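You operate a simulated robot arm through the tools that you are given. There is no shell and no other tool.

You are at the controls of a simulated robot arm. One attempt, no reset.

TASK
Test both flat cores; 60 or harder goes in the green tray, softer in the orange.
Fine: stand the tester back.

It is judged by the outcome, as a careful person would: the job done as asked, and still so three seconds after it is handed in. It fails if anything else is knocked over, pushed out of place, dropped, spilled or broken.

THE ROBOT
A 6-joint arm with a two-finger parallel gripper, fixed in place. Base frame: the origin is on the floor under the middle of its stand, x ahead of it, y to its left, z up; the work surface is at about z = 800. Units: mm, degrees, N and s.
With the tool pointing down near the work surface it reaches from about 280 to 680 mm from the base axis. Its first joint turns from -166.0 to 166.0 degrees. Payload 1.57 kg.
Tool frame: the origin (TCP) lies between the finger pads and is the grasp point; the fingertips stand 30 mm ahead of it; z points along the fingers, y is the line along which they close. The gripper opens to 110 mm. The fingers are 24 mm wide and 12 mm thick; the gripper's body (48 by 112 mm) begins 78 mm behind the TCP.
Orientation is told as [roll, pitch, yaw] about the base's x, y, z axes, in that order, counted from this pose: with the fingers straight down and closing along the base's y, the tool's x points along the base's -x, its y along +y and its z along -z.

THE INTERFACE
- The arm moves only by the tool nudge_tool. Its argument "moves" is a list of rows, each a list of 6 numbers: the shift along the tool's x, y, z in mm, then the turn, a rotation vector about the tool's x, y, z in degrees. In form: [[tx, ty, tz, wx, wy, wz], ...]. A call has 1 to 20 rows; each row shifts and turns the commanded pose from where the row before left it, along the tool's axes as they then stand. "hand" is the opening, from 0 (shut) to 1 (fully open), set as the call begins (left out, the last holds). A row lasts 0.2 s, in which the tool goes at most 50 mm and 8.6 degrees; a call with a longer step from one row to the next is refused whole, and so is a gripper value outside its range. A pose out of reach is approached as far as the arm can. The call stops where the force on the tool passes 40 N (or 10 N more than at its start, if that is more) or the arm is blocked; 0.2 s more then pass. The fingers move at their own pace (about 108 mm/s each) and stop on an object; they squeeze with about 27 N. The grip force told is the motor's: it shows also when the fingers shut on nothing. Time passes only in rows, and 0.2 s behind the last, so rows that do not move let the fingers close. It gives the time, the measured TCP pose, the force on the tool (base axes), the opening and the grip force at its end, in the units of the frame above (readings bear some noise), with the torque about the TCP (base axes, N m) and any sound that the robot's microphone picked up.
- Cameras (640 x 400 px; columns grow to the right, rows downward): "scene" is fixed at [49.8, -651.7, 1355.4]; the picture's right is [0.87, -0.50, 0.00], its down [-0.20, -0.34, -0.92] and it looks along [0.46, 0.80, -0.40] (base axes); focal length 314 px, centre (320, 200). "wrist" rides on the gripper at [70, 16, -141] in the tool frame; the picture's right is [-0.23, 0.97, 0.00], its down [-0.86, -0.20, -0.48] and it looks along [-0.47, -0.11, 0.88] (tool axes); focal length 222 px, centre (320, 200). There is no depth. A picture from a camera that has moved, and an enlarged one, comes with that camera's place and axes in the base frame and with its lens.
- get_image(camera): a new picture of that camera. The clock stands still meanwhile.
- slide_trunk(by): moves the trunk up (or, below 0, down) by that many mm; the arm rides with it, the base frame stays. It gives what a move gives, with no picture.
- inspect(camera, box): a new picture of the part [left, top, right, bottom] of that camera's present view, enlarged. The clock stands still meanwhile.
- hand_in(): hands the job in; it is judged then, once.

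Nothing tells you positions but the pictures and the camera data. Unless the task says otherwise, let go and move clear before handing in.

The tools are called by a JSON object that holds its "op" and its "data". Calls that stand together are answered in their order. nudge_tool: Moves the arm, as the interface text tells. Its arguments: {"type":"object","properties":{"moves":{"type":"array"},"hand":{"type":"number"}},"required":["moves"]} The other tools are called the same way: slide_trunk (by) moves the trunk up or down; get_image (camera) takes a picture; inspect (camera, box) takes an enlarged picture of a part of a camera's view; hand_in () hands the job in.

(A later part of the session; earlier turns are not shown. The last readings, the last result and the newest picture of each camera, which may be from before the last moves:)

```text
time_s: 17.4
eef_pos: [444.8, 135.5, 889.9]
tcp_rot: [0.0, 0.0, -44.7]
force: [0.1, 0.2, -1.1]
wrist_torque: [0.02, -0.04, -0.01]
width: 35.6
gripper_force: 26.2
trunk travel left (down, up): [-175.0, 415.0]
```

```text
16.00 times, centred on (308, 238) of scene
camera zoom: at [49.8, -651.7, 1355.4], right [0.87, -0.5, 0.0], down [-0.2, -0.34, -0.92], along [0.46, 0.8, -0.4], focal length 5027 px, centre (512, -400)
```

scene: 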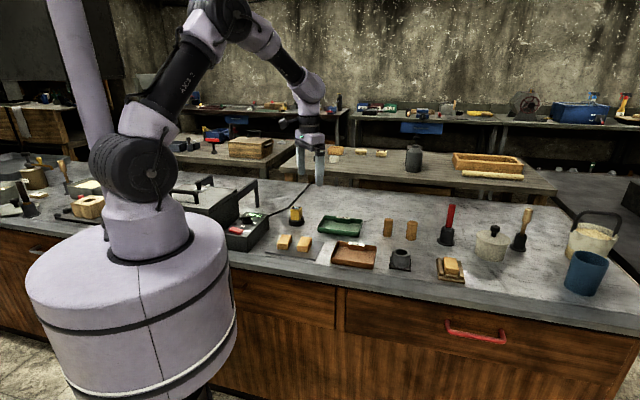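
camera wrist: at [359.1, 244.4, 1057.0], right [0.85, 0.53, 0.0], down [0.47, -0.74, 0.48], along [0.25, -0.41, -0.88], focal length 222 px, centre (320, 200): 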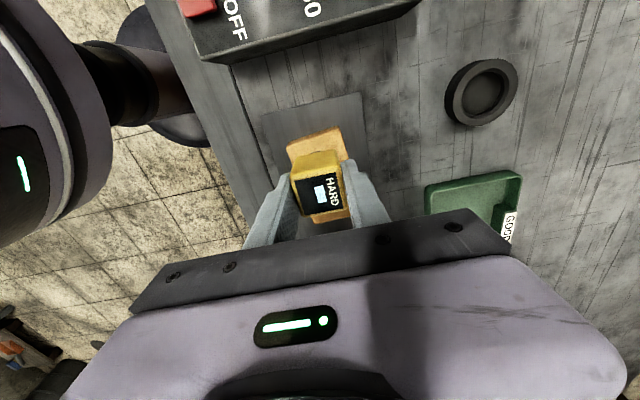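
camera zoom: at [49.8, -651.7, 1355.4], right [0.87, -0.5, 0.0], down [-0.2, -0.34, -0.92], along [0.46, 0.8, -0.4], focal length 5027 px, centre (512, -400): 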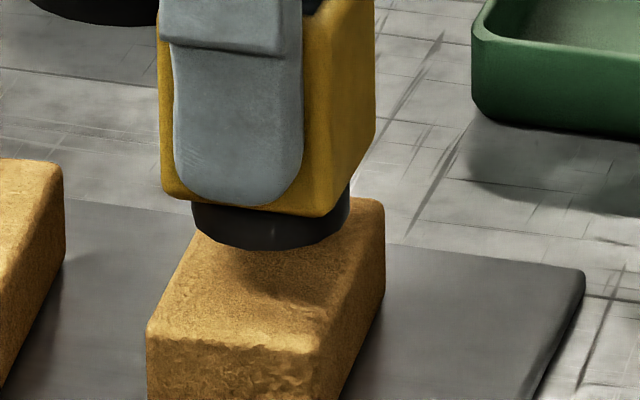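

The foot hovers a couple of mm over core B and is well on its face, with nothing sticking out beneath. I'll continue down in fine steps.

{"op": "nudge_tool", "data": {"moves": [[0, 0, 1, 0, 0, 0], [0, 0, 1, 0, 0, 0], [0, 0, 0.5, 0, 0, 0], [0, 0, 0, 0, 0, 0]]}}

{"op": "inspect", "data": {"camera": "wrist", "box": [290, 165, 354, 215]}}

{"op": "inspect", "data": {"camera": "scene", "box": [296, 230, 320, 245]}}

```text
time_s: 18.4
eef_pos: [446.6, 136.2, 887.6]
tcp_rot: [0.0, 0.0, -44.8]
force: [0.0, 0.3, -2.4]
wrist_torque: [0.02, 0.03, 0.04]
width: 35.7
gripper_force: 26.5
trunk travel left (down, up): [-175.0, 415.0]
```

```text
8.00 times, centred on (322, 190) of wrist
camera zoom: at [408.0, 197.3, 1028.3], right [0.85, 0.53, 0.0], down [0.47, -0.74, 0.48], along [0.25, -0.41, -0.88], focal length 1777 px, centre (304, 280)
```

zoom: 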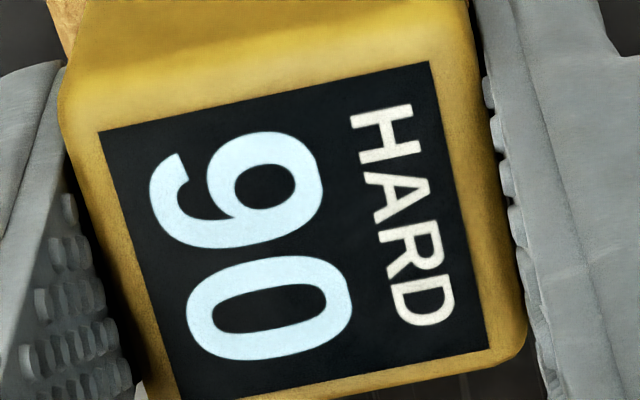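

```text
16.00 times, centred on (308, 238) of scene
camera zoom: at [49.8, -651.7, 1355.4], right [0.87, -0.5, 0.0], down [-0.2, -0.34, -0.92], along [0.46, 0.8, -0.4], focal length 5027 px, centre (512, -400)
```

zoom: 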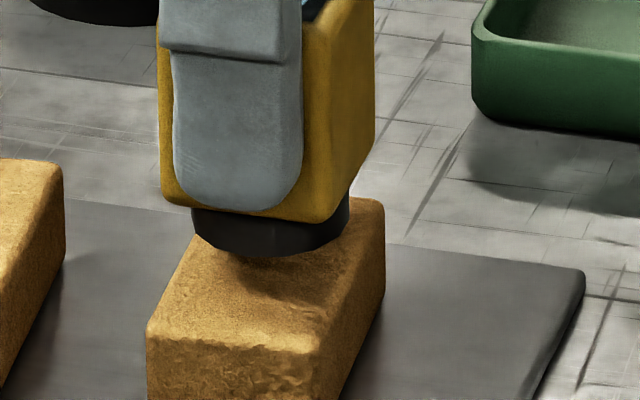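

No contact yet at z 887.6, so I'll go down a bit further.

{"op": "nudge_tool", "data": {"moves": [[0, 0, 0.7, 0, 0, 0], [0, 0, 0.7, 0, 0, 0], [0, 0, 0.6, 0, 0, 0], [0, 0, 0, 0, 0, 0]]}}

{"op": "inspect", "data": {"camera": "wrist", "box": [290, 165, 354, 215]}}

```text
time_s: 19.4
eef_pos: [445.5, 135.9, 885.5]
tcp_rot: [0.0, -0.1, -44.7]
force: [0.6, 0.1, -1.7]
wrist_torque: [0.02, 0.01, 0.0]
width: 35.8
gripper_force: 27.1
trunk travel left (down, up): [-175.0, 415.0]
```

```text
8.00 times, centred on (322, 190) of wrist
camera zoom: at [408.1, 197.7, 1026.1], right [0.85, 0.53, 0.0], down [0.47, -0.74, 0.48], along [0.25, -0.41, -0.88], focal length 1777 px, centre (304, 280)
```

zoom: 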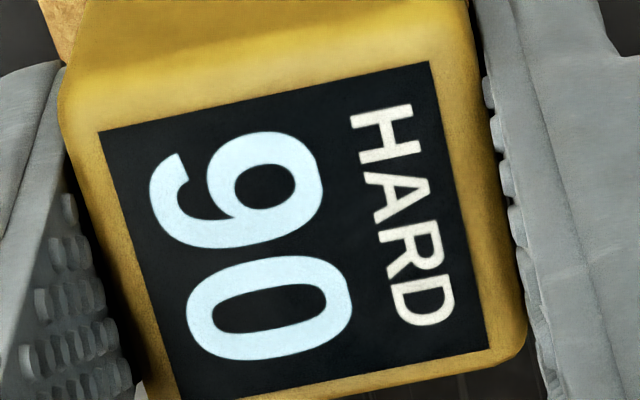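

{"op": "nudge_tool", "data": {"moves": [[0, 0, 0.5, 0, 0, 0], [0, 0, 0.5, 0, 0, 0], [0, 0, 0.5, 0, 0, 0], [0, 0, 0, 0, 0, 0]]}}

{"op": "inspect", "data": {"camera": "wrist", "box": [290, 165, 354, 215]}}

{"op": "inspect", "data": {"camera": "scene", "box": [296, 230, 320, 245]}}

```text
time_s: 20.4
eef_pos: [444.3, 135.7, 884.2]
tcp_rot: [0.2, -0.2, -44.7]
force: [3.1, -1.1, 19.0]
wrist_torque: [0.01, -0.16, -0.02]
width: 35.7
gripper_force: 27.1
trunk travel left (down, up): [-175.0, 415.0]
```

```text
8.00 times, centred on (322, 190) of wrist
camera zoom: at [406.8, 197.4, 1025.1], right [0.85, 0.53, 0.0], down [0.47, -0.74, 0.48], along [0.26, -0.4, -0.88], focal length 1777 px, centre (304, 280)
```

zoom: 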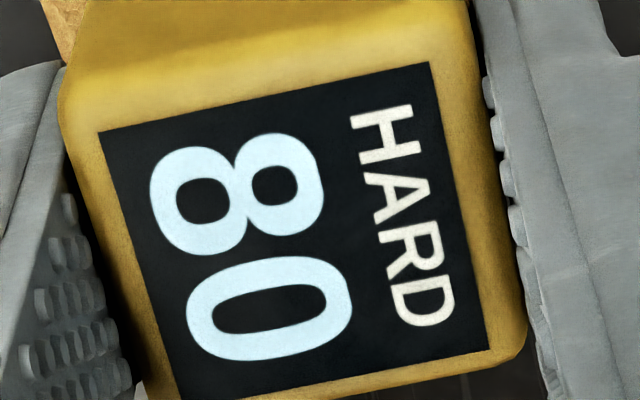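

```text
16.00 times, centred on (308, 238) of scene
camera zoom: at [49.8, -651.7, 1355.4], right [0.87, -0.5, 0.0], down [-0.2, -0.34, -0.92], along [0.46, 0.8, -0.4], focal length 5027 px, centre (512, -400)
```

zoom: 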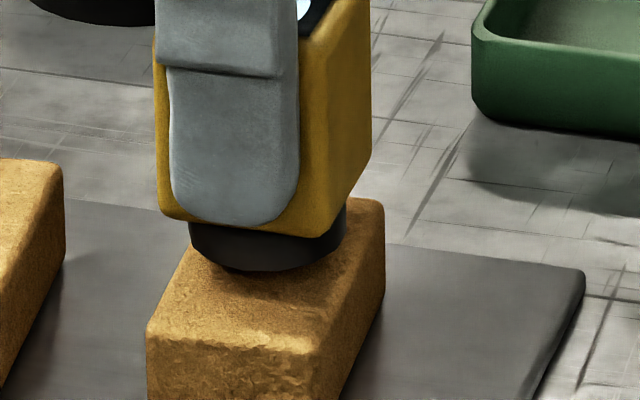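

Core B reads 80, a fresh value different from 90. I'll hold and re-read it for stability, then ease off slightly as before.

{"op": "nudge_tool", "data": {"moves": [[0, 0, 0, 0, 0, 0], [0, 0, 0, 0, 0, 0], [0, 0, 0, 0, 0, 0], [0, 0, -0.6, 0, 0, 0], [0, 0, 0, 0, 0, 0]]}}

{"op": "inspect", "data": {"camera": "wrist", "box": [290, 165, 354, 215]}}

```text
time_s: 21.6
eef_pos: [445.3, 137.0, 883.7]
tcp_rot: [0.0, 0.0, -44.8]
force: [1.4, 2.1, 12.0]
wrist_torque: [0.06, -0.09, -0.01]
width: 35.6
gripper_force: 27.1
trunk travel left (down, up): [-175.0, 415.0]
```

```text
8.00 times, centred on (322, 190) of wrist
camera zoom: at [406.9, 197.5, 1024.7], right [0.85, 0.53, 0.0], down [0.47, -0.74, 0.48], along [0.25, -0.41, -0.88], focal length 1777 px, centre (304, 280)
```

zoom: 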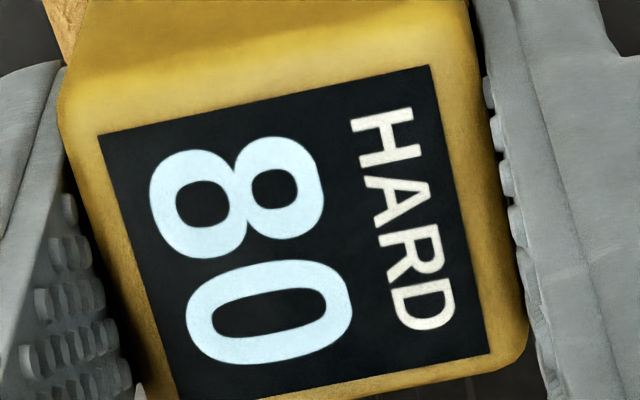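

Core B holds at 80, so both cores are 60 or harder and both go in the green tray. Now I'll lift the tester and carry it back above its ring.

{"op": "nudge_tool", "data": {"moves": [[0, 0, -10, 0, 0, 0], [0, 0, -25, 0, 0, 0], [0, 0, -25, 0, 0, 0], [17.6, 34.1, 0, 0, 0, 0], [17.6, 34.1, 0, 0, 0, 0], [17.6, 34.1, 0, 0, 0, 0], [17.6, 34.1, 0, 0, 0, 0], [17.7, 34.2, 0, 0, 0, 0], [0, 0, 0, 0, 0, 0], [0, 0, 0, 0, 0, 0]]}}

{"op": "inspect", "data": {"camera": "wrist", "box": [240, 100, 400, 200]}}

{"op": "inspect", "data": {"camera": "scene", "box": [260, 170, 340, 220]}}

```text
time_s: 23.8
eef_pos: [503.7, 320.6, 942.8]
tcp_rot: [0.0, 0.0, -44.7]
force: [-0.2, -0.2, -1.3]
wrist_torque: [-0.01, -0.01, 0.02]
width: 35.7
gripper_force: 26.5
trunk travel left (down, up): [-175.0, 415.0]
```

```text
4.00 times, centred on (320, 150) of wrist
camera zoom: at [466.5, 381.4, 1083.2], right [0.85, 0.53, 0.0], down [0.47, -0.74, 0.48], along [0.25, -0.41, -0.88], focal length 888 px, centre (320, 400)
```

zoom: 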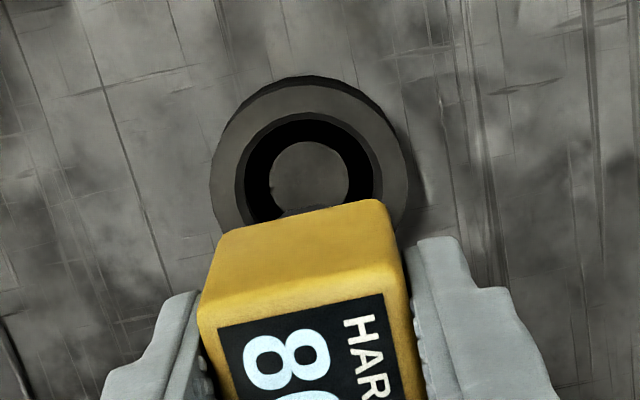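

```text
8.00 times, centred on (300, 195) of scene
camera zoom: at [49.8, -651.7, 1355.4], right [0.87, -0.5, 0.0], down [-0.2, -0.34, -0.92], along [0.46, 0.8, -0.4], focal length 2514 px, centre (480, 240)
```

zoom: 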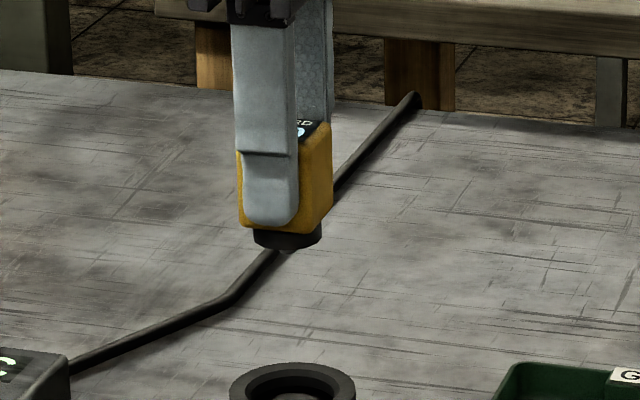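

The ring lines up under the tester just as it did after the first lift. I'll lower it most of the way and then check the entry.

{"op": "nudge_tool", "data": {"moves": [[0, 0, 25, 0, 0, 0], [0, 0, 25, 0, 0, 0], [0, 0, 15, 0, 0, 0], [0, 0, 0, 0, 0, 0], [0, 0, 0, 0, 0, 0]]}}

{"op": "inspect", "data": {"camera": "wrist", "box": [240, 100, 400, 200]}}

{"op": "inspect", "data": {"camera": "scene", "box": [260, 190, 340, 240]}}

```text
time_s: 25.0
eef_pos: [502.2, 319.4, 879.3]
tcp_rot: [0.1, 0.0, -44.8]
force: [0.3, 0.0, -1.4]
wrist_torque: [-0.03, 0.0, -0.01]
width: 35.8
gripper_force: 26.9
trunk travel left (down, up): [-175.0, 415.0]
```

```text
4.00 times, centred on (320, 150) of wrist
camera zoom: at [464.4, 380.2, 1021.1], right [0.85, 0.53, 0.0], down [0.47, -0.74, 0.48], along [0.25, -0.41, -0.88], focal length 888 px, centre (320, 400)
```

zoom: 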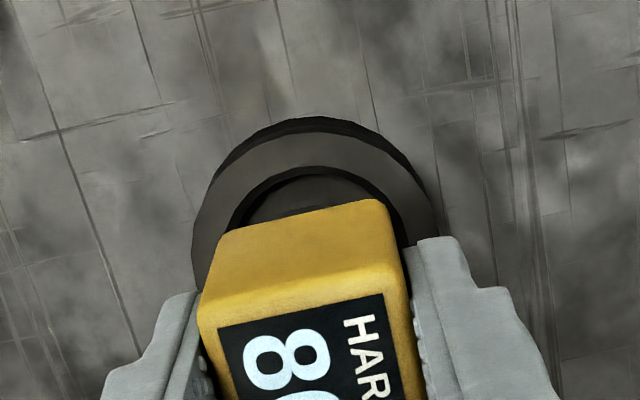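

```text
8.00 times, centred on (300, 215) of scene
camera zoom: at [49.8, -651.7, 1355.4], right [0.87, -0.5, 0.0], down [-0.2, -0.34, -0.92], along [0.46, 0.8, -0.4], focal length 2514 px, centre (480, 80)
```

zoom: 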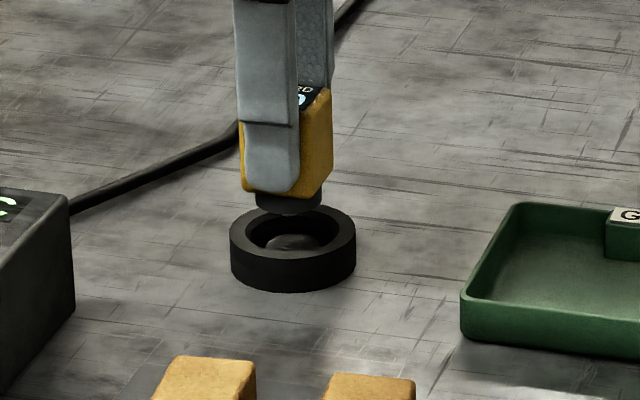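

The tester is about 2 mm off from where I picked it up, which both the scene view and the pose readings show. I'll correct that and lower into the ring slowly.

{"op": "nudge_tool", "data": {"moves": [[-2.1, 0.1, 0, 0, 0, 0], [0, 0, 2, 0, 0, 0], [0, 0, 2, 0, 0, 0], [0, 0, 2, 0, 0, 0], [0, 0, 2, 0, 0, 0], [0, 0, 2, 0, 0, 0], [0, 0, 0, 0, 0, 0]]}}

{"op": "inspect", "data": {"camera": "wrist", "box": [240, 100, 400, 200]}}

{"op": "inspect", "data": {"camera": "scene", "box": [260, 190, 340, 240]}}

```text
time_s: 26.6
eef_pos: [504.8, 317.8, 869.4]
tcp_rot: [0.1, 0.0, -44.7]
force: [-0.6, 0.5, -1.1]
wrist_torque: [-0.02, -0.05, -0.02]
width: 35.4
gripper_force: 27.0
trunk travel left (down, up): [-175.0, 415.0]
```

```text
4.00 times, centred on (320, 150) of wrist
camera zoom: at [466.5, 378.5, 1011.1], right [0.85, 0.53, 0.0], down [0.47, -0.74, 0.48], along [0.25, -0.41, -0.88], focal length 888 px, centre (320, 400)
```

zoom: 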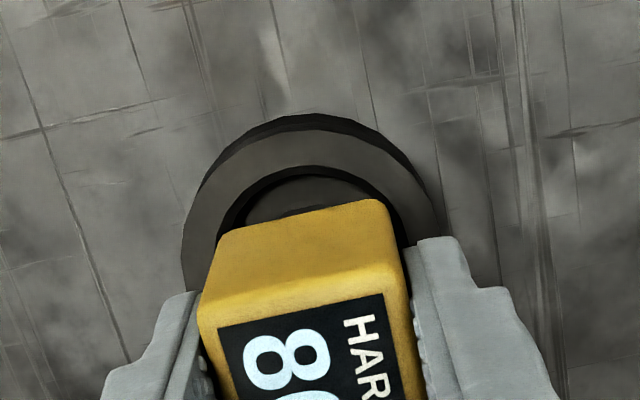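

```text
8.00 times, centred on (300, 215) of scene
camera zoom: at [49.8, -651.7, 1355.4], right [0.87, -0.5, 0.0], down [-0.2, -0.34, -0.92], along [0.46, 0.8, -0.4], focal length 2514 px, centre (480, 80)
```

zoom: 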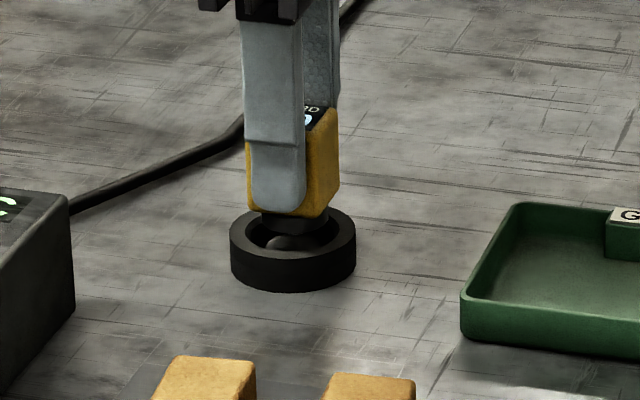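

It's now aligned with the ring in both views. I'll lower it the remaining 12 mm gently.

{"op": "nudge_tool", "data": {"moves": [[0, 0, 2, 0, 0, 0], [0, 0, 2, 0, 0, 0], [0, 0, 2, 0, 0, 0], [0, 0, 2, 0, 0, 0], [0, 0, 1, 0, 0, 0], [0, 0, 1, 0, 0, 0], [0, 0, 0, 0, 0, 0]]}}

{"op": "inspect", "data": {"camera": "scene", "box": [260, 190, 340, 240]}}

{"op": "inspect", "data": {"camera": "wrist", "box": [240, 100, 400, 200]}}

```text
time_s: 28.2
eef_pos: [503.8, 315.5, 858.2]
tcp_rot: [0.0, 0.0, -44.6]
force: [0.1, 0.2, -2.1]
wrist_torque: [-0.02, 0.0, 0.01]
width: 35.6
gripper_force: 26.7
trunk travel left (down, up): [-175.0, 415.0]
```

```text
8.00 times, centred on (300, 215) of scene
camera zoom: at [49.8, -651.7, 1355.4], right [0.87, -0.5, 0.0], down [-0.2, -0.34, -0.92], along [0.46, 0.8, -0.4], focal length 2514 px, centre (480, 80)
```

zoom: 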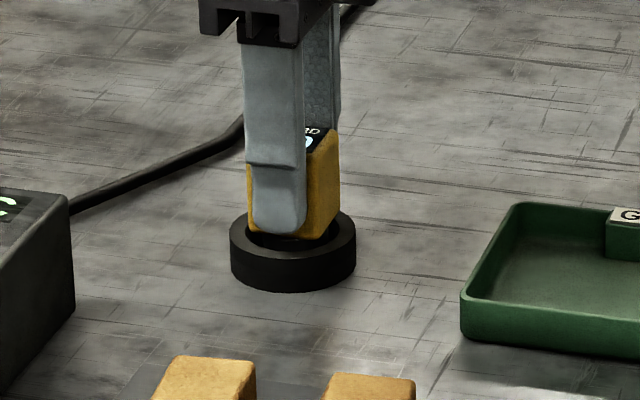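

```text
4.00 times, centred on (320, 150) of wrist
camera zoom: at [466.4, 378.1, 1000.1], right [0.85, 0.53, 0.0], down [0.47, -0.74, 0.48], along [0.25, -0.41, -0.88], focal length 888 px, centre (320, 400)
```

zoom: 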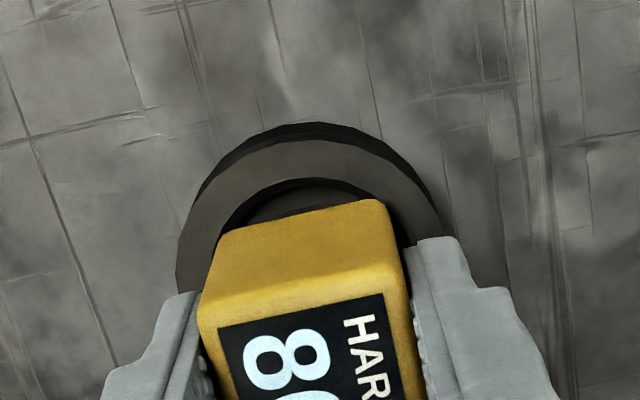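

Close to seated but no contact force yet. I'll go down a little more in half-mm steps.

{"op": "nudge_tool", "data": {"moves": [[0, 0, 0.5, 0, 0, 0], [0, 0, 0.5, 0, 0, 0], [0, 0, 0.5, 0, 0, 0], [0, 0, 0, 0, 0, 0]]}}

```text
time_s: 29.2
eef_pos: [504.0, 319.2, 856.6]
tcp_rot: [0.0, 0.0, -44.8]
force: [-0.6, -0.3, -1.7]
wrist_torque: [0.03, -0.01, 0.02]
width: 35.9
gripper_force: 27.3
trunk travel left (down, up): [-175.0, 415.0]
```

{"op": "nudge_tool", "data": {"moves": [[0, 0, 0.5, 0, 0, 0], [0, 0, 0.5, 0, 0, 0], [0, 0, 0, 0, 0, 0]]}}

{"op": "inspect", "data": {"camera": "scene", "box": [276, 200, 316, 225]}}

```text
time_s: 30.0
eef_pos: [504.5, 318.3, 857.1]
tcp_rot: [0.0, 0.0, -44.7]
force: [0.8, -0.2, -0.8]
wrist_torque: [0.02, 0.04, -0.02]
width: 35.6
gripper_force: 27.2
trunk travel left (down, up): [-175.0, 415.0]
```

```text
16.00 times, centred on (296, 212) of scene
camera zoom: at [49.8, -651.7, 1355.4], right [0.87, -0.5, 0.0], down [-0.2, -0.34, -0.92], along [0.46, 0.8, -0.4], focal length 5027 px, centre (704, 0)
```

zoom: 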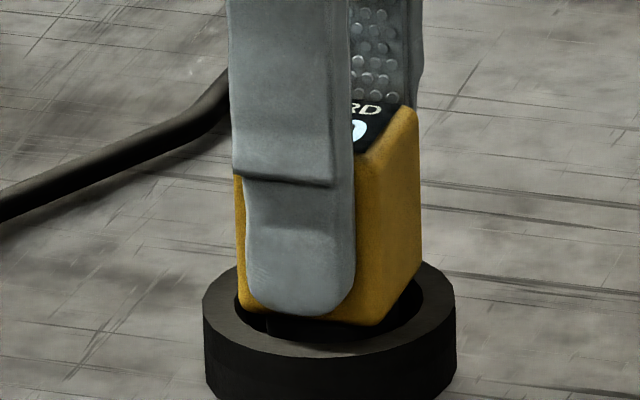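

{"op": "nudge_tool", "data": {"moves": [[0, 0, 0.4, 0, 0, 0], [0, 0, 0.4, 0, 0, 0], [0, 0, 0, 0, 0, 0]]}}

```text
time_s: 30.8
eef_pos: [504.0, 317.3, 856.6]
tcp_rot: [0.2, 0.0, -44.6]
force: [0.9, 6.6, 17.3]
wrist_torque: [0.21, 0.24, -0.05]
width: 35.8
gripper_force: 27.1
trunk travel left (down, up): [-175.0, 415.0]
```

Seated: contact at the same height as the pickup. I'll ease off slightly and open the hand just enough to clear, then view it.

{"op": "nudge_tool", "data": {"moves": [[0, 0, -0.5, 0, 0, 0], [0, 0, 0, 0, 0, 0]]}}

{"op": "nudge_tool", "data": {"moves": [[0, 0, 0, 0, 0, 0], [0, 0, 0, 0, 0, 0], [0, 0, 0, 0, 0, 0]], "hand": 0.75}}

{"op": "inspect", "data": {"camera": "scene", "box": [276, 200, 316, 225]}}

{"op": "get_image", "data": {"camera": "wrist"}}

```text
time_s: 31.4
eef_pos: [504.6, 318.8, 856.2]
tcp_rot: [0.1, -0.1, -44.7]
force: [3.8, 4.3, 15.5]
wrist_torque: [0.1, 0.01, 0.0]
width: 35.7
gripper_force: 26.9
trunk travel left (down, up): [-175.0, 415.0]
```

```text
time_s: 32.2
eef_pos: [504.9, 317.9, 855.7]
tcp_rot: [0.0, 0.0, -44.7]
force: [0.2, -0.8, 0.2]
wrist_torque: [0.0, -0.04, 0.0]
width: 82.8
gripper_force: 0.1
trunk travel left (down, up): [-175.0, 415.0]
```

```text
16.00 times, centred on (296, 212) of scene
camera zoom: at [49.8, -651.7, 1355.4], right [0.87, -0.5, 0.0], down [-0.2, -0.34, -0.92], along [0.46, 0.8, -0.4], focal length 5027 px, centre (704, 0)
```

zoom: 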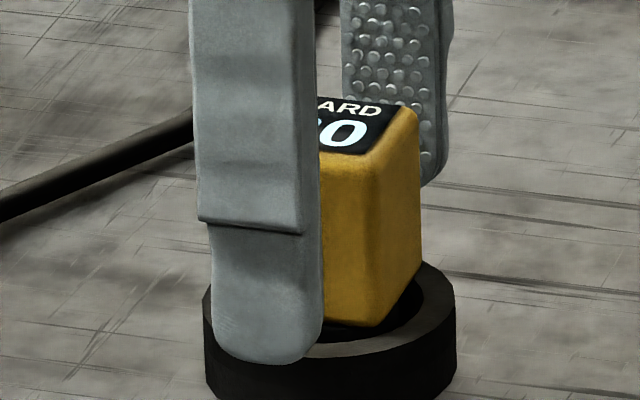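

```text
taken
camera wrist: at [466.3, 379.1, 997.0], right [0.85, 0.53, 0.0], down [0.47, -0.74, 0.48], along [0.25, -0.41, -0.88], focal length 222 px, centre (320, 200)
```

wrist: 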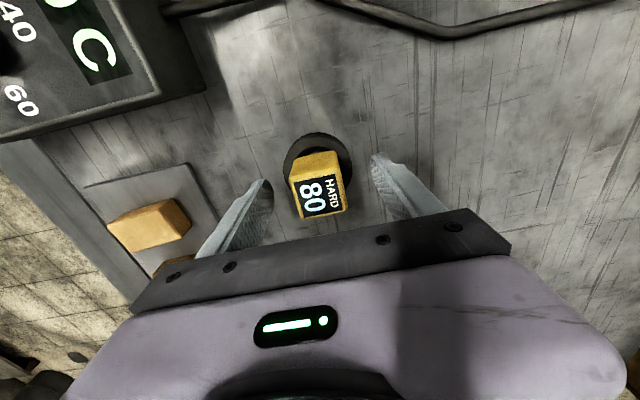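

The tester stands upright in its ring. I'll retreat straight up and verify it.

{"op": "nudge_tool", "data": {"moves": [[0, 0, -10, 0, 0, 0], [0, 0, -25, 0, 0, 0], [0, 0, -40, 0, 0, 0], [0, 0, -40, 0, 0, 0], [0, 0, 0, 0, 0, 0]], "hand": 0.85}}

{"op": "inspect", "data": {"camera": "scene", "box": [260, 190, 340, 240]}}

{"op": "inspect", "data": {"camera": "wrist", "box": [240, 100, 400, 200]}}

{"op": "inspect", "data": {"camera": "scene", "box": [310, 200, 390, 250]}}

```text
time_s: 33.4
eef_pos: [503.4, 318.6, 969.3]
tcp_rot: [0.0, 0.0, -44.7]
force: [-0.5, -0.5, -0.1]
wrist_torque: [-0.02, -0.01, 0.01]
width: 93.4
gripper_force: 0.0
trunk travel left (down, up): [-175.0, 415.0]
```

```text
8.00 times, centred on (300, 215) of scene
camera zoom: at [49.8, -651.7, 1355.4], right [0.87, -0.5, 0.0], down [-0.2, -0.34, -0.92], along [0.46, 0.8, -0.4], focal length 2514 px, centre (480, 80)
```

zoom: 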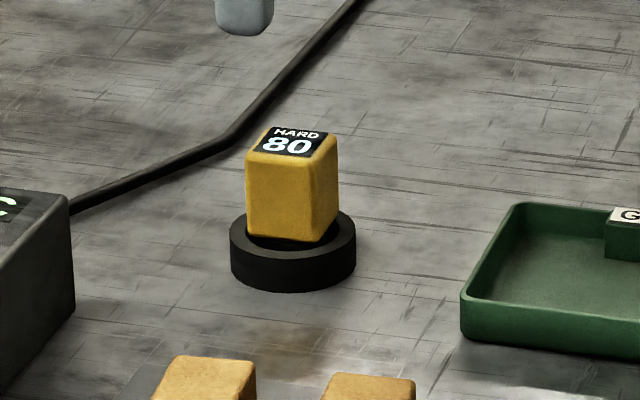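

```text
4.00 times, centred on (320, 150) of wrist
camera zoom: at [464.5, 379.3, 1110.4], right [0.85, 0.53, 0.0], down [0.47, -0.74, 0.48], along [0.25, -0.41, -0.88], focal length 888 px, centre (320, 400)
```

zoom: 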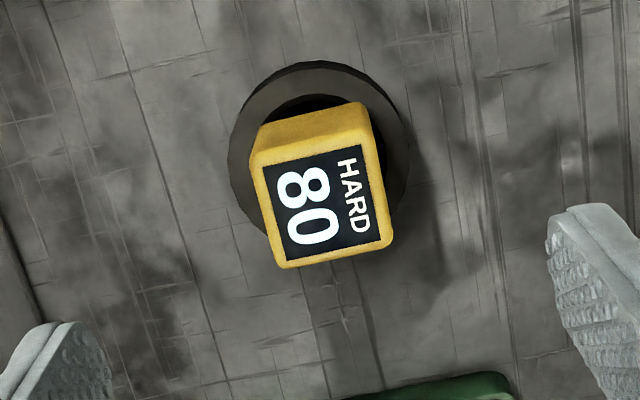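

```text
8.00 times, centred on (350, 225) of scene
camera zoom: at [49.8, -651.7, 1355.4], right [0.87, -0.5, 0.0], down [-0.2, -0.34, -0.92], along [0.46, 0.8, -0.4], focal length 2514 px, centre (80, 0)
```

zoom: 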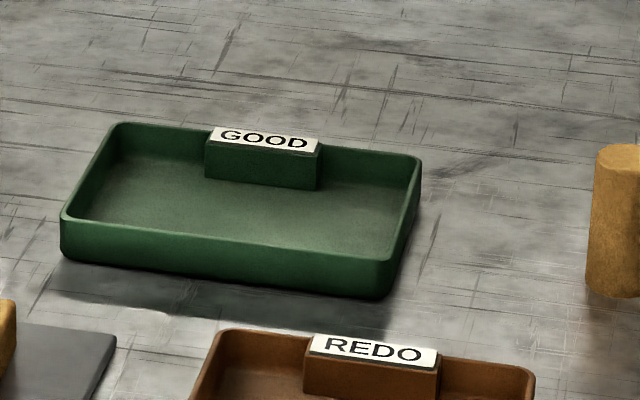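

The tester is back in its ring, upright. Next I'll look at the green tray from above to plan where both cores go.

{"op": "nudge_tool", "data": {"moves": [[-33.6, -3, -10, 0, 0, 0], [-33.6, -3, -10, 0, 0, 0], [-33.6, -3, -10, 0, 0, 0], [-33.5, -3, 0, 0, 0, 0], [0, 0, 0, 0, 0, 0], [0, 0, 0, 0, 0, 0]]}}

{"op": "get_image", "data": {"camera": "wrist"}}

{"op": "inspect", "data": {"camera": "wrist", "box": [240, 90, 432, 210]}}

```text
time_s: 34.8
eef_pos: [593.8, 212.1, 1001.4]
tcp_rot: [0.0, -0.1, -44.7]
force: [0.5, -0.7, 0.0]
wrist_torque: [-0.01, 0.01, -0.01]
width: 93.5
gripper_force: 0.0
trunk travel left (down, up): [-175.0, 415.0]
```

```text
taken
camera wrist: at [555.0, 273.2, 1142.7], right [0.85, 0.53, 0.0], down [0.47, -0.74, 0.48], along [0.26, -0.41, -0.88], focal length 222 px, centre (320, 200)
```

wrist: 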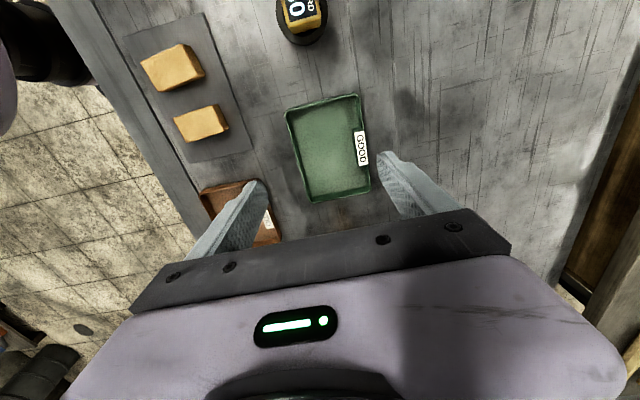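

```text
3.33 times, centred on (336, 150) of wrist
camera zoom: at [555.0, 273.2, 1142.7], right [0.85, 0.53, 0.0], down [0.47, -0.74, 0.48], along [0.26, -0.41, -0.88], focal length 740 px, centre (267, 367)
```

zoom: 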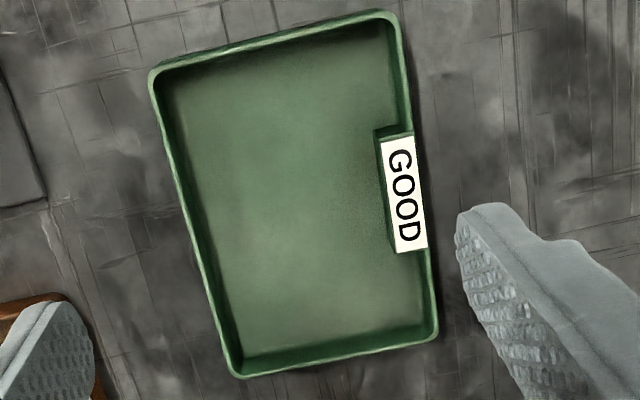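

The green tray measures about 147×100 mm, is turned 45°, centred near (622,198), and has its label block on the far wall. Both cores fit side by side with their long sides across it. I'll move above core B and turn to grip it across its short sides.

{"op": "nudge_tool", "data": {"moves": [[13.4, -39.3, 15, 0, 0, 0], [13.4, -39.3, 15, 0, 0, 0], [13.4, -39.3, 15, 0, 0, 0], [13.4, -39.3, 15, 0, 0, 0], [0, 0, 0, 0, 0, -8], [0, 0, 0, 0, 0, -8], [0, 0, 0, 0, 0, -8], [0, 0, 0, 0, 0, -8], [0, 0, 0, 0, 0, -8], [0, 0, 0, 0, 0, -8], [0, 0, 0, 0, 0, -8], [0, 0, 0, 0, 0, -8], [0, 0, 0, 0, 0, -8], [0, 0, 0, 0, 0, -8], [0, 0, 0, 0, 0, -8], [0, 0, 0, 0, 0, -7], [0, 0, 0, 0, 0, 0]], "hand": 0.6}}

{"op": "get_image", "data": {"camera": "wrist"}}

{"op": "inspect", "data": {"camera": "wrist", "box": [224, 80, 416, 200]}}

```text
time_s: 38.4
eef_pos: [444.0, 139.3, 941.5]
tcp_rot: [0.0, 0.0, 50.3]
force: [0.0, 0.6, 0.6]
wrist_torque: [-0.02, -0.02, 0.02]
width: 65.9
gripper_force: 0.1
trunk travel left (down, up): [-175.0, 415.0]
```

```text
taken
camera wrist: at [386.5, 98.0, 1082.6], right [-0.61, 0.8, 0.0], down [0.7, 0.53, 0.48], along [0.38, 0.29, -0.88], focal length 222 px, centre (320, 200)
```

wrist: 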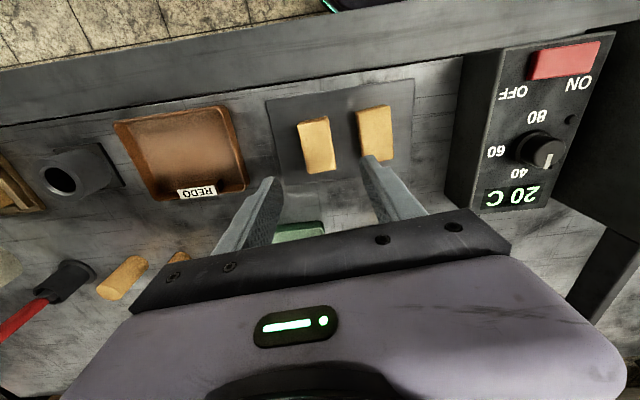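

```text
3.33 times, centred on (320, 140) of wrist
camera zoom: at [386.5, 98.0, 1082.6], right [-0.61, 0.8, 0.0], down [0.7, 0.53, 0.48], along [0.38, 0.29, -0.88], focal length 740 px, centre (320, 400)
```

zoom: 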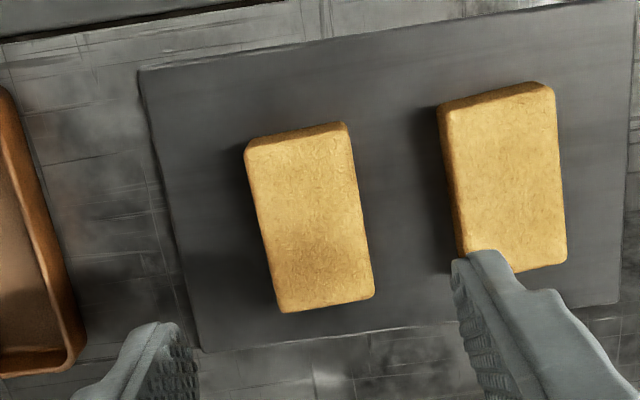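

Core B is about 3 mm off the finger midline and 1.5° off in turn. I'll correct both, narrow the opening to 55 mm to stay clear of core A, and come down partway to check.

{"op": "nudge_tool", "data": {"moves": [[2.3, -3.1, 0, 0, 0, 1.5], [0, 0, 20, 0, 0, 0], [0, 0, 20, 0, 0, 0], [0, 0, 20, 0, 0, 0], [0, 0, 0, 0, 0, 0], [0, 0, 0, 0, 0, 0]], "hand": 0.5}}

{"op": "get_image", "data": {"camera": "wrist"}}

{"op": "inspect", "data": {"camera": "wrist", "box": [240, 90, 400, 190]}}

{"op": "inspect", "data": {"camera": "scene", "box": [260, 210, 340, 260]}}

```text
time_s: 39.8
eef_pos: [445.9, 139.1, 880.4]
tcp_rot: [0.0, 0.0, 48.8]
force: [-0.6, -0.1, -0.2]
wrist_torque: [0.01, 0.02, 0.0]
width: 55.2
gripper_force: 0.1
trunk travel left (down, up): [-175.0, 415.0]
```

```text
taken
camera wrist: at [387.7, 96.7, 1021.7], right [-0.58, 0.81, 0.0], down [0.71, 0.51, 0.48], along [0.39, 0.28, -0.88], focal length 222 px, centre (320, 200)
```

wrist: 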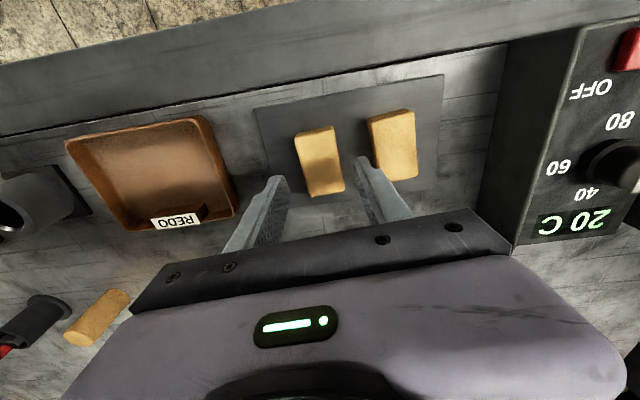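

```text
4.00 times, centred on (320, 140) of wrist
camera zoom: at [387.7, 96.7, 1021.7], right [-0.58, 0.81, 0.0], down [0.71, 0.51, 0.48], along [0.39, 0.28, -0.88], focal length 888 px, centre (320, 440)
```

zoom: 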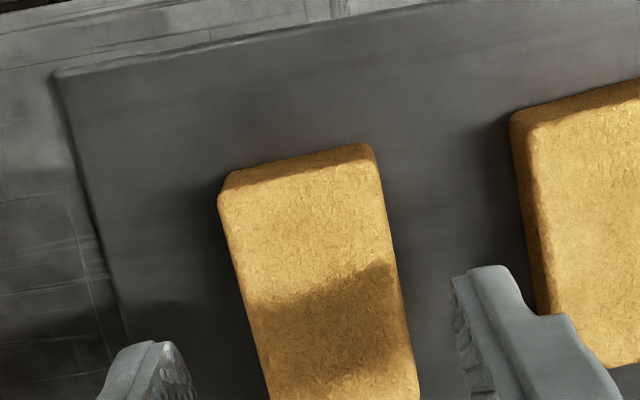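

```text
8.00 times, centred on (300, 235) of scene
camera zoom: at [49.8, -651.7, 1355.4], right [0.87, -0.5, 0.0], down [-0.2, -0.34, -0.92], along [0.46, 0.8, -0.4], focal length 2514 px, centre (480, -80)
```

zoom: 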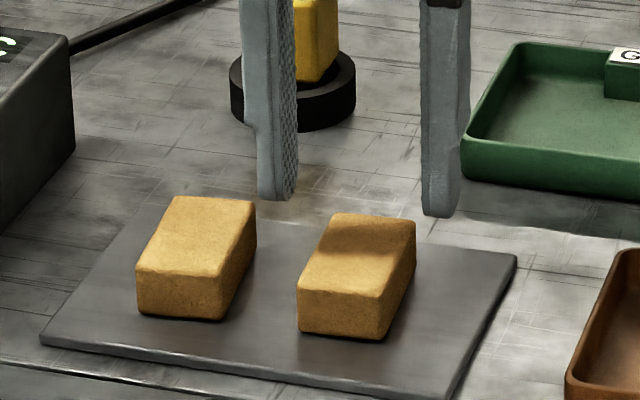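

The fingers straddle core B evenly and clear core A. I'll shift 3 mm along its length to the middle and go down to grip the upper two-thirds.

{"op": "nudge_tool", "data": {"moves": [[3, 0.5, 8, 0, 0, 0], [0, 0, 10, 0, 0, 0], [0, 0, 10, 0, 0, 0], [0, 0, 8, 0, 0, 0], [0, 0, 0, 0, 0, 0]]}}

{"op": "inspect", "data": {"camera": "scene", "box": [260, 210, 340, 260]}}

{"op": "inspect", "data": {"camera": "wrist", "box": [240, 110, 400, 210]}}

```text
time_s: 41.0
eef_pos: [440.6, 135.4, 844.4]
tcp_rot: [0.0, 0.0, 48.8]
force: [-0.2, -0.2, -0.5]
wrist_torque: [0.04, 0.0, -0.02]
width: 54.9
gripper_force: 0.0
trunk travel left (down, up): [-175.0, 415.0]
```

```text
8.00 times, centred on (300, 235) of scene
camera zoom: at [49.8, -651.7, 1355.4], right [0.87, -0.5, 0.0], down [-0.2, -0.34, -0.92], along [0.46, 0.8, -0.4], focal length 2514 px, centre (480, -80)
```

zoom: 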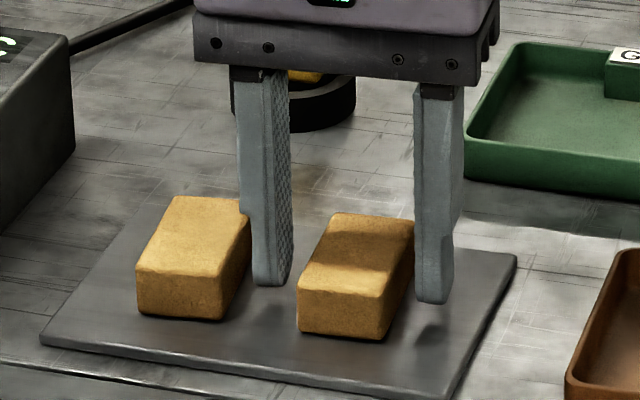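

```text
4.00 times, centred on (320, 160) of wrist
camera zoom: at [382.8, 93.7, 985.1], right [-0.58, 0.81, 0.0], down [0.71, 0.51, 0.48], along [0.39, 0.28, -0.88], focal length 888 px, centre (320, 360)
```

zoom: 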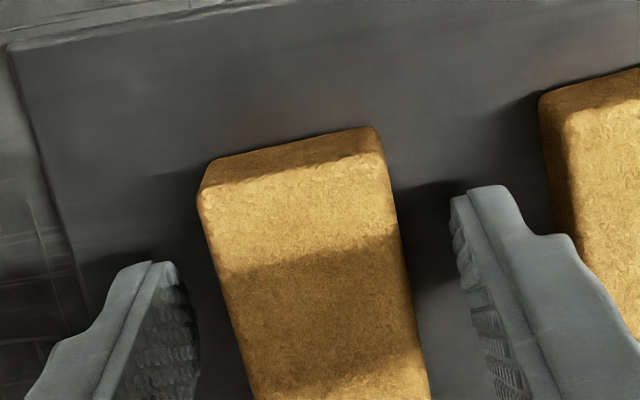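

The fingers are beside core B and free of core A. I'll close on it.

{"op": "nudge_tool", "data": {"moves": [[0, 0, 0, 0, 0, 0], [0, 0, 0, 0, 0, 0], [0, 0, 0, 0, 0, 0]], "hand": 0}}

{"op": "inspect", "data": {"camera": "scene", "box": [260, 210, 340, 260]}}

```text
time_s: 41.8
eef_pos: [441.2, 136.4, 843.2]
tcp_rot: [0.0, 0.1, 48.7]
force: [-0.5, -0.4, -0.3]
wrist_torque: [0.01, 0.02, 0.0]
width: 35.2
gripper_force: 27.2
trunk travel left (down, up): [-175.0, 415.0]
```

```text
8.00 times, centred on (300, 235) of scene
camera zoom: at [49.8, -651.7, 1355.4], right [0.87, -0.5, 0.0], down [-0.2, -0.34, -0.92], along [0.46, 0.8, -0.4], focal length 2514 px, centre (480, -80)
```

zoom: 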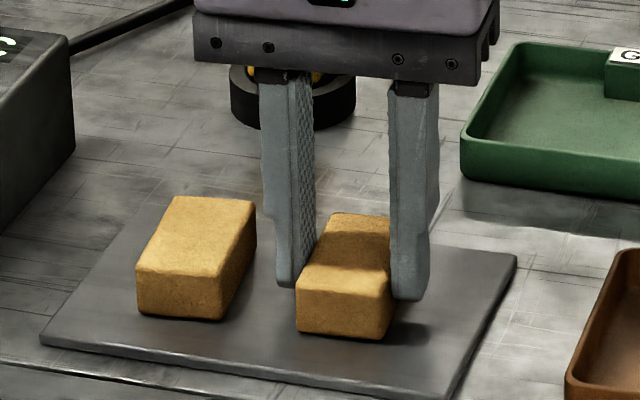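

Core B is gripped (35 mm). I'll lift it straight up and check the hold.

{"op": "nudge_tool", "data": {"moves": [[0, 0, -5, 0, 0, 0], [0, 0, -15, 0, 0, 0], [0, 0, -30, 0, 0, 0], [0, 0, -30, 0, 0, 0], [0, 0, 0, 0, 0, 0]]}}

{"op": "inspect", "data": {"camera": "scene", "box": [260, 190, 340, 260]}}

{"op": "inspect", "data": {"camera": "wrist", "box": [240, 110, 400, 210]}}

```text
time_s: 43.0
eef_pos: [440.9, 133.2, 925.1]
tcp_rot: [-0.1, 0.0, 48.8]
force: [0.2, 0.0, -0.4]
wrist_torque: [0.03, 0.0, 0.01]
width: 35.4
gripper_force: 27.3
trunk travel left (down, up): [-175.0, 415.0]
```

```text
5.71 times, centred on (300, 225) of scene
camera zoom: at [49.8, -651.7, 1355.4], right [0.87, -0.5, 0.0], down [-0.2, -0.34, -0.92], along [0.46, 0.8, -0.4], focal length 1796 px, centre (434, 57)
```

zoom: 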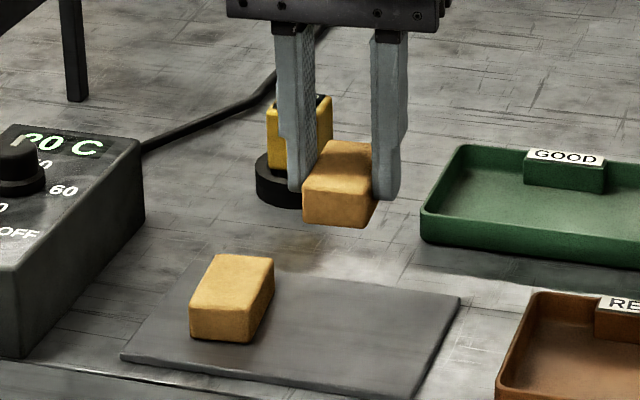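

```text
4.00 times, centred on (320, 160) of wrist
camera zoom: at [384.1, 91.9, 1067.1], right [-0.58, 0.81, 0.0], down [0.71, 0.51, 0.48], along [0.39, 0.28, -0.88], focal length 888 px, centre (320, 360)
```

zoom: 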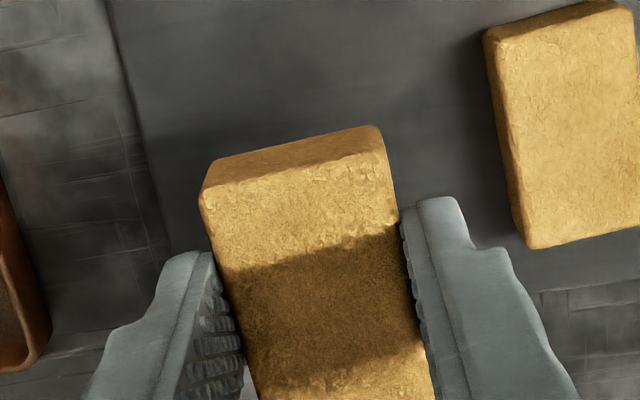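

Core B is held level with core A undisturbed. I'll carry it over the tray's right-hand half at a safe height.

{"op": "nudge_tool", "data": {"moves": [[-30.3, -24.9, 0, 0, 0, 0], [-30.3, -24.9, 0, 0, 0, 0], [-30.3, -24.9, 0, 0, 0, 0], [-30.3, -24.9, 0, 0, 0, 0], [-30.1, -25.1, 0, 0, 0, 0], [0, 0, 0, 0, 0, 3.7], [0, 0, 0, 0, 0, 0], [0, 0, 0, 0, 0, 0]]}}

{"op": "get_image", "data": {"camera": "wrist"}}

{"op": "inspect", "data": {"camera": "scene", "box": [300, 190, 396, 250]}}

```text
time_s: 44.8
eef_pos: [633.9, 167.1, 926.3]
tcp_rot: [0.1, 0.0, 45.1]
force: [-0.2, -0.2, -0.9]
wrist_torque: [0.04, -0.01, 0.02]
width: 34.9
gripper_force: 26.7
trunk travel left (down, up): [-175.0, 415.0]
```

```text
taken
camera wrist: at [573.7, 129.1, 1067.2], right [-0.53, 0.85, 0.0], down [0.75, 0.46, 0.48], along [0.41, 0.25, -0.88], focal length 222 px, centre (320, 200)
```

wrist: 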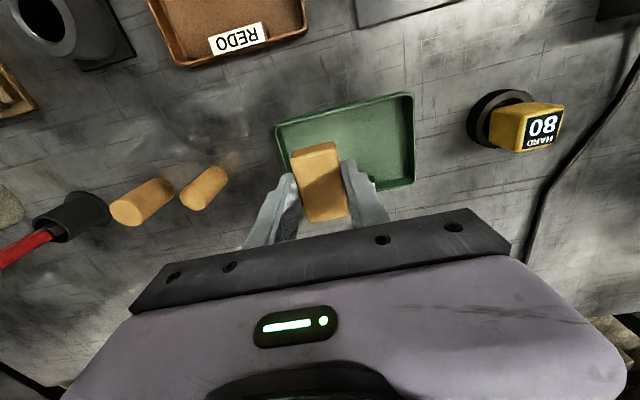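

```text
6.67 times, centred on (348, 220) of scene
camera zoom: at [49.8, -651.7, 1355.4], right [0.87, -0.5, 0.0], down [-0.2, -0.34, -0.92], along [0.46, 0.8, -0.4], focal length 2095 px, centre (133, 67)
```

zoom: 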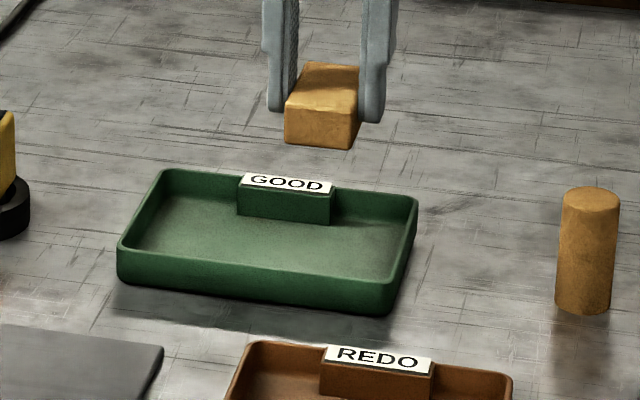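

{"op": "inspect", "data": {"camera": "wrist", "box": [256, 84, 432, 194]}}

```text
3.64 times, centred on (344, 139) of wrist
camera zoom: at [573.7, 129.1, 1067.2], right [-0.53, 0.85, 0.0], down [0.75, 0.46, 0.48], along [0.41, 0.25, -0.88], focal length 808 px, centre (233, 422)
```

zoom: 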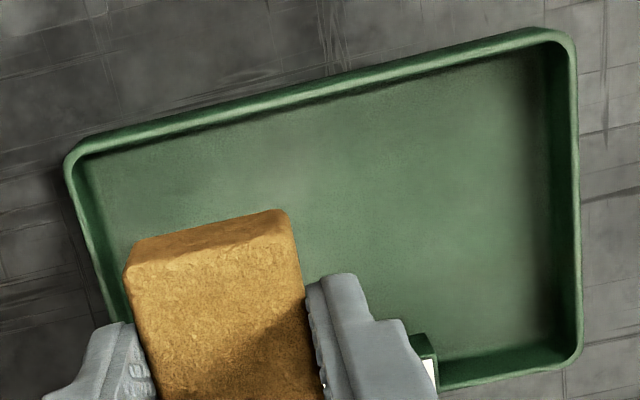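

The core is over the right half of the tray, with clearance to all walls by calculation. I'll nudge 2 mm inward and lower to just above the floor.

{"op": "nudge_tool", "data": {"moves": [[-2, 0, 20, 0, 0, 0], [0, 0, 20, 0, 0, 0], [0, 0, 18, 0, 0, 0], [0, 0, 10, 0, 0, 0], [0, 0, 0, 0, 0, 0], [0, 0, 0, 0, 0, 0]]}}

{"op": "inspect", "data": {"camera": "scene", "box": [310, 200, 390, 250]}}

{"op": "inspect", "data": {"camera": "wrist", "box": [220, 60, 444, 200]}}

```text
time_s: 46.2
eef_pos: [636.6, 166.5, 856.2]
tcp_rot: [0.1, 0.1, 45.0]
force: [-0.7, -0.4, -0.8]
wrist_torque: [0.02, -0.02, -0.03]
width: 35.0
gripper_force: 26.7
trunk travel left (down, up): [-175.0, 415.0]
```

```text
8.00 times, centred on (350, 225) of scene
camera zoom: at [49.8, -651.7, 1355.4], right [0.87, -0.5, 0.0], down [-0.2, -0.34, -0.92], along [0.46, 0.8, -0.4], focal length 2514 px, centre (80, 0)
```

zoom: 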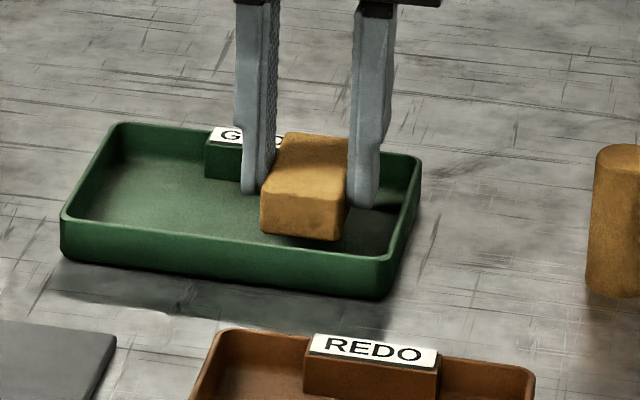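

```text
2.86 times, centred on (332, 130) of wrist
camera zoom: at [575.7, 129.3, 997.6], right [-0.53, 0.85, 0.0], down [0.74, 0.46, 0.48], along [0.41, 0.25, -0.88], focal length 635 px, centre (286, 400)
```

zoom: 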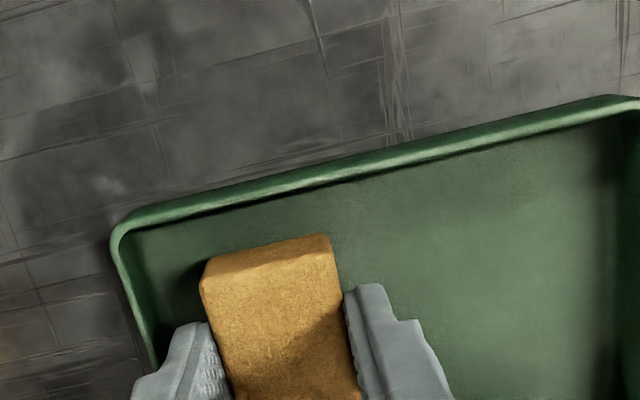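

It's in line, with the walls clear on all sides. I'll lower gently to contact.

{"op": "nudge_tool", "data": {"moves": [[0, 0, 2, 0, 0, 0], [0, 0, 2, 0, 0, 0], [0, 0, 2, 0, 0, 0], [0, 0, 1, 0, 0, 0], [0, 0, 1, 0, 0, 0], [0, 0, 0, 0, 0, 0]]}}

{"op": "inspect", "data": {"camera": "scene", "box": [325, 205, 373, 235]}}

```text
time_s: 47.6
eef_pos: [637.2, 167.8, 848.9]
tcp_rot: [0.0, 0.0, 45.0]
force: [0.9, 0.4, -0.9]
wrist_torque: [0.03, 0.0, 0.0]
width: 35.0
gripper_force: 27.3
trunk travel left (down, up): [-175.0, 415.0]
```

```text
13.33 times, centred on (349, 220) of scene
camera zoom: at [49.8, -651.7, 1355.4], right [0.87, -0.5, 0.0], down [-0.2, -0.34, -0.92], along [0.46, 0.8, -0.4], focal length 4189 px, centre (-67, -67)
```

zoom: 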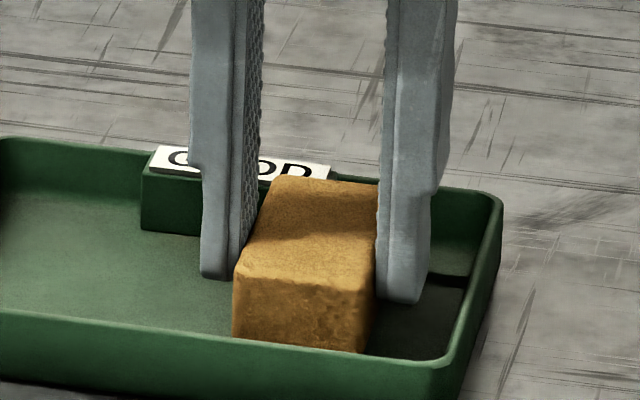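

{"op": "nudge_tool", "data": {"moves": [[0, 0, 1, 0, 0, 0], [0, 0, 1, 0, 0, 0], [0, 0, 0.7, 0, 0, 0], [0, 0, 0.7, 0, 0, 0], [0, 0, 0, 0, 0, 0]]}}

```text
time_s: 48.8
eef_pos: [635.5, 168.3, 847.5]
tcp_rot: [-0.1, 0.0, 45.1]
force: [-0.5, -0.5, -0.3]
wrist_torque: [-0.03, -0.03, 0.05]
width: 35.3
gripper_force: 27.2
trunk travel left (down, up): [-175.0, 415.0]
```

{"op": "nudge_tool", "data": {"moves": [[0, 0, 0.7, 0, 0, 0], [0, 0, 0.7, 0, 0, 0], [0, 0, 0.6, 0, 0, 0], [0, 0, 0, 0, 0, 0]]}}

{"op": "inspect", "data": {"camera": "scene", "box": [325, 205, 373, 235]}}

```text
time_s: 49.8
eef_pos: [637.5, 167.7, 843.1]
tcp_rot: [0.0, 0.1, 45.1]
force: [0.2, 0.4, -0.6]
wrist_torque: [0.01, -0.01, 0.02]
width: 35.2
gripper_force: 27.1
trunk travel left (down, up): [-175.0, 415.0]
```

```text
13.33 times, centred on (349, 220) of scene
camera zoom: at [49.8, -651.7, 1355.4], right [0.87, -0.5, 0.0], down [-0.2, -0.34, -0.92], along [0.46, 0.8, -0.4], focal length 4189 px, centre (-67, -67)
```

zoom: 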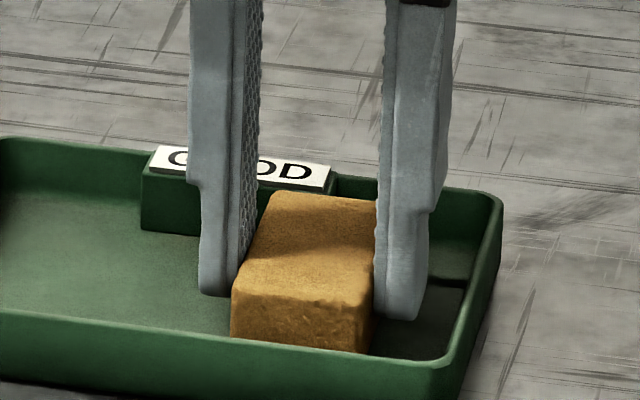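

{"op": "nudge_tool", "data": {"moves": [[0, 0, 0.5, 0, 0, 0], [0, 0, 0.5, 0, 0, 0], [0, 0, 0, 0, 0, 0]]}}

```text
time_s: 50.6
eef_pos: [636.0, 168.4, 841.5]
tcp_rot: [0.0, 0.0, 45.1]
force: [0.2, -0.4, -0.8]
wrist_torque: [-0.03, 0.03, -0.01]
width: 35.3
gripper_force: 27.1
trunk travel left (down, up): [-175.0, 415.0]
```

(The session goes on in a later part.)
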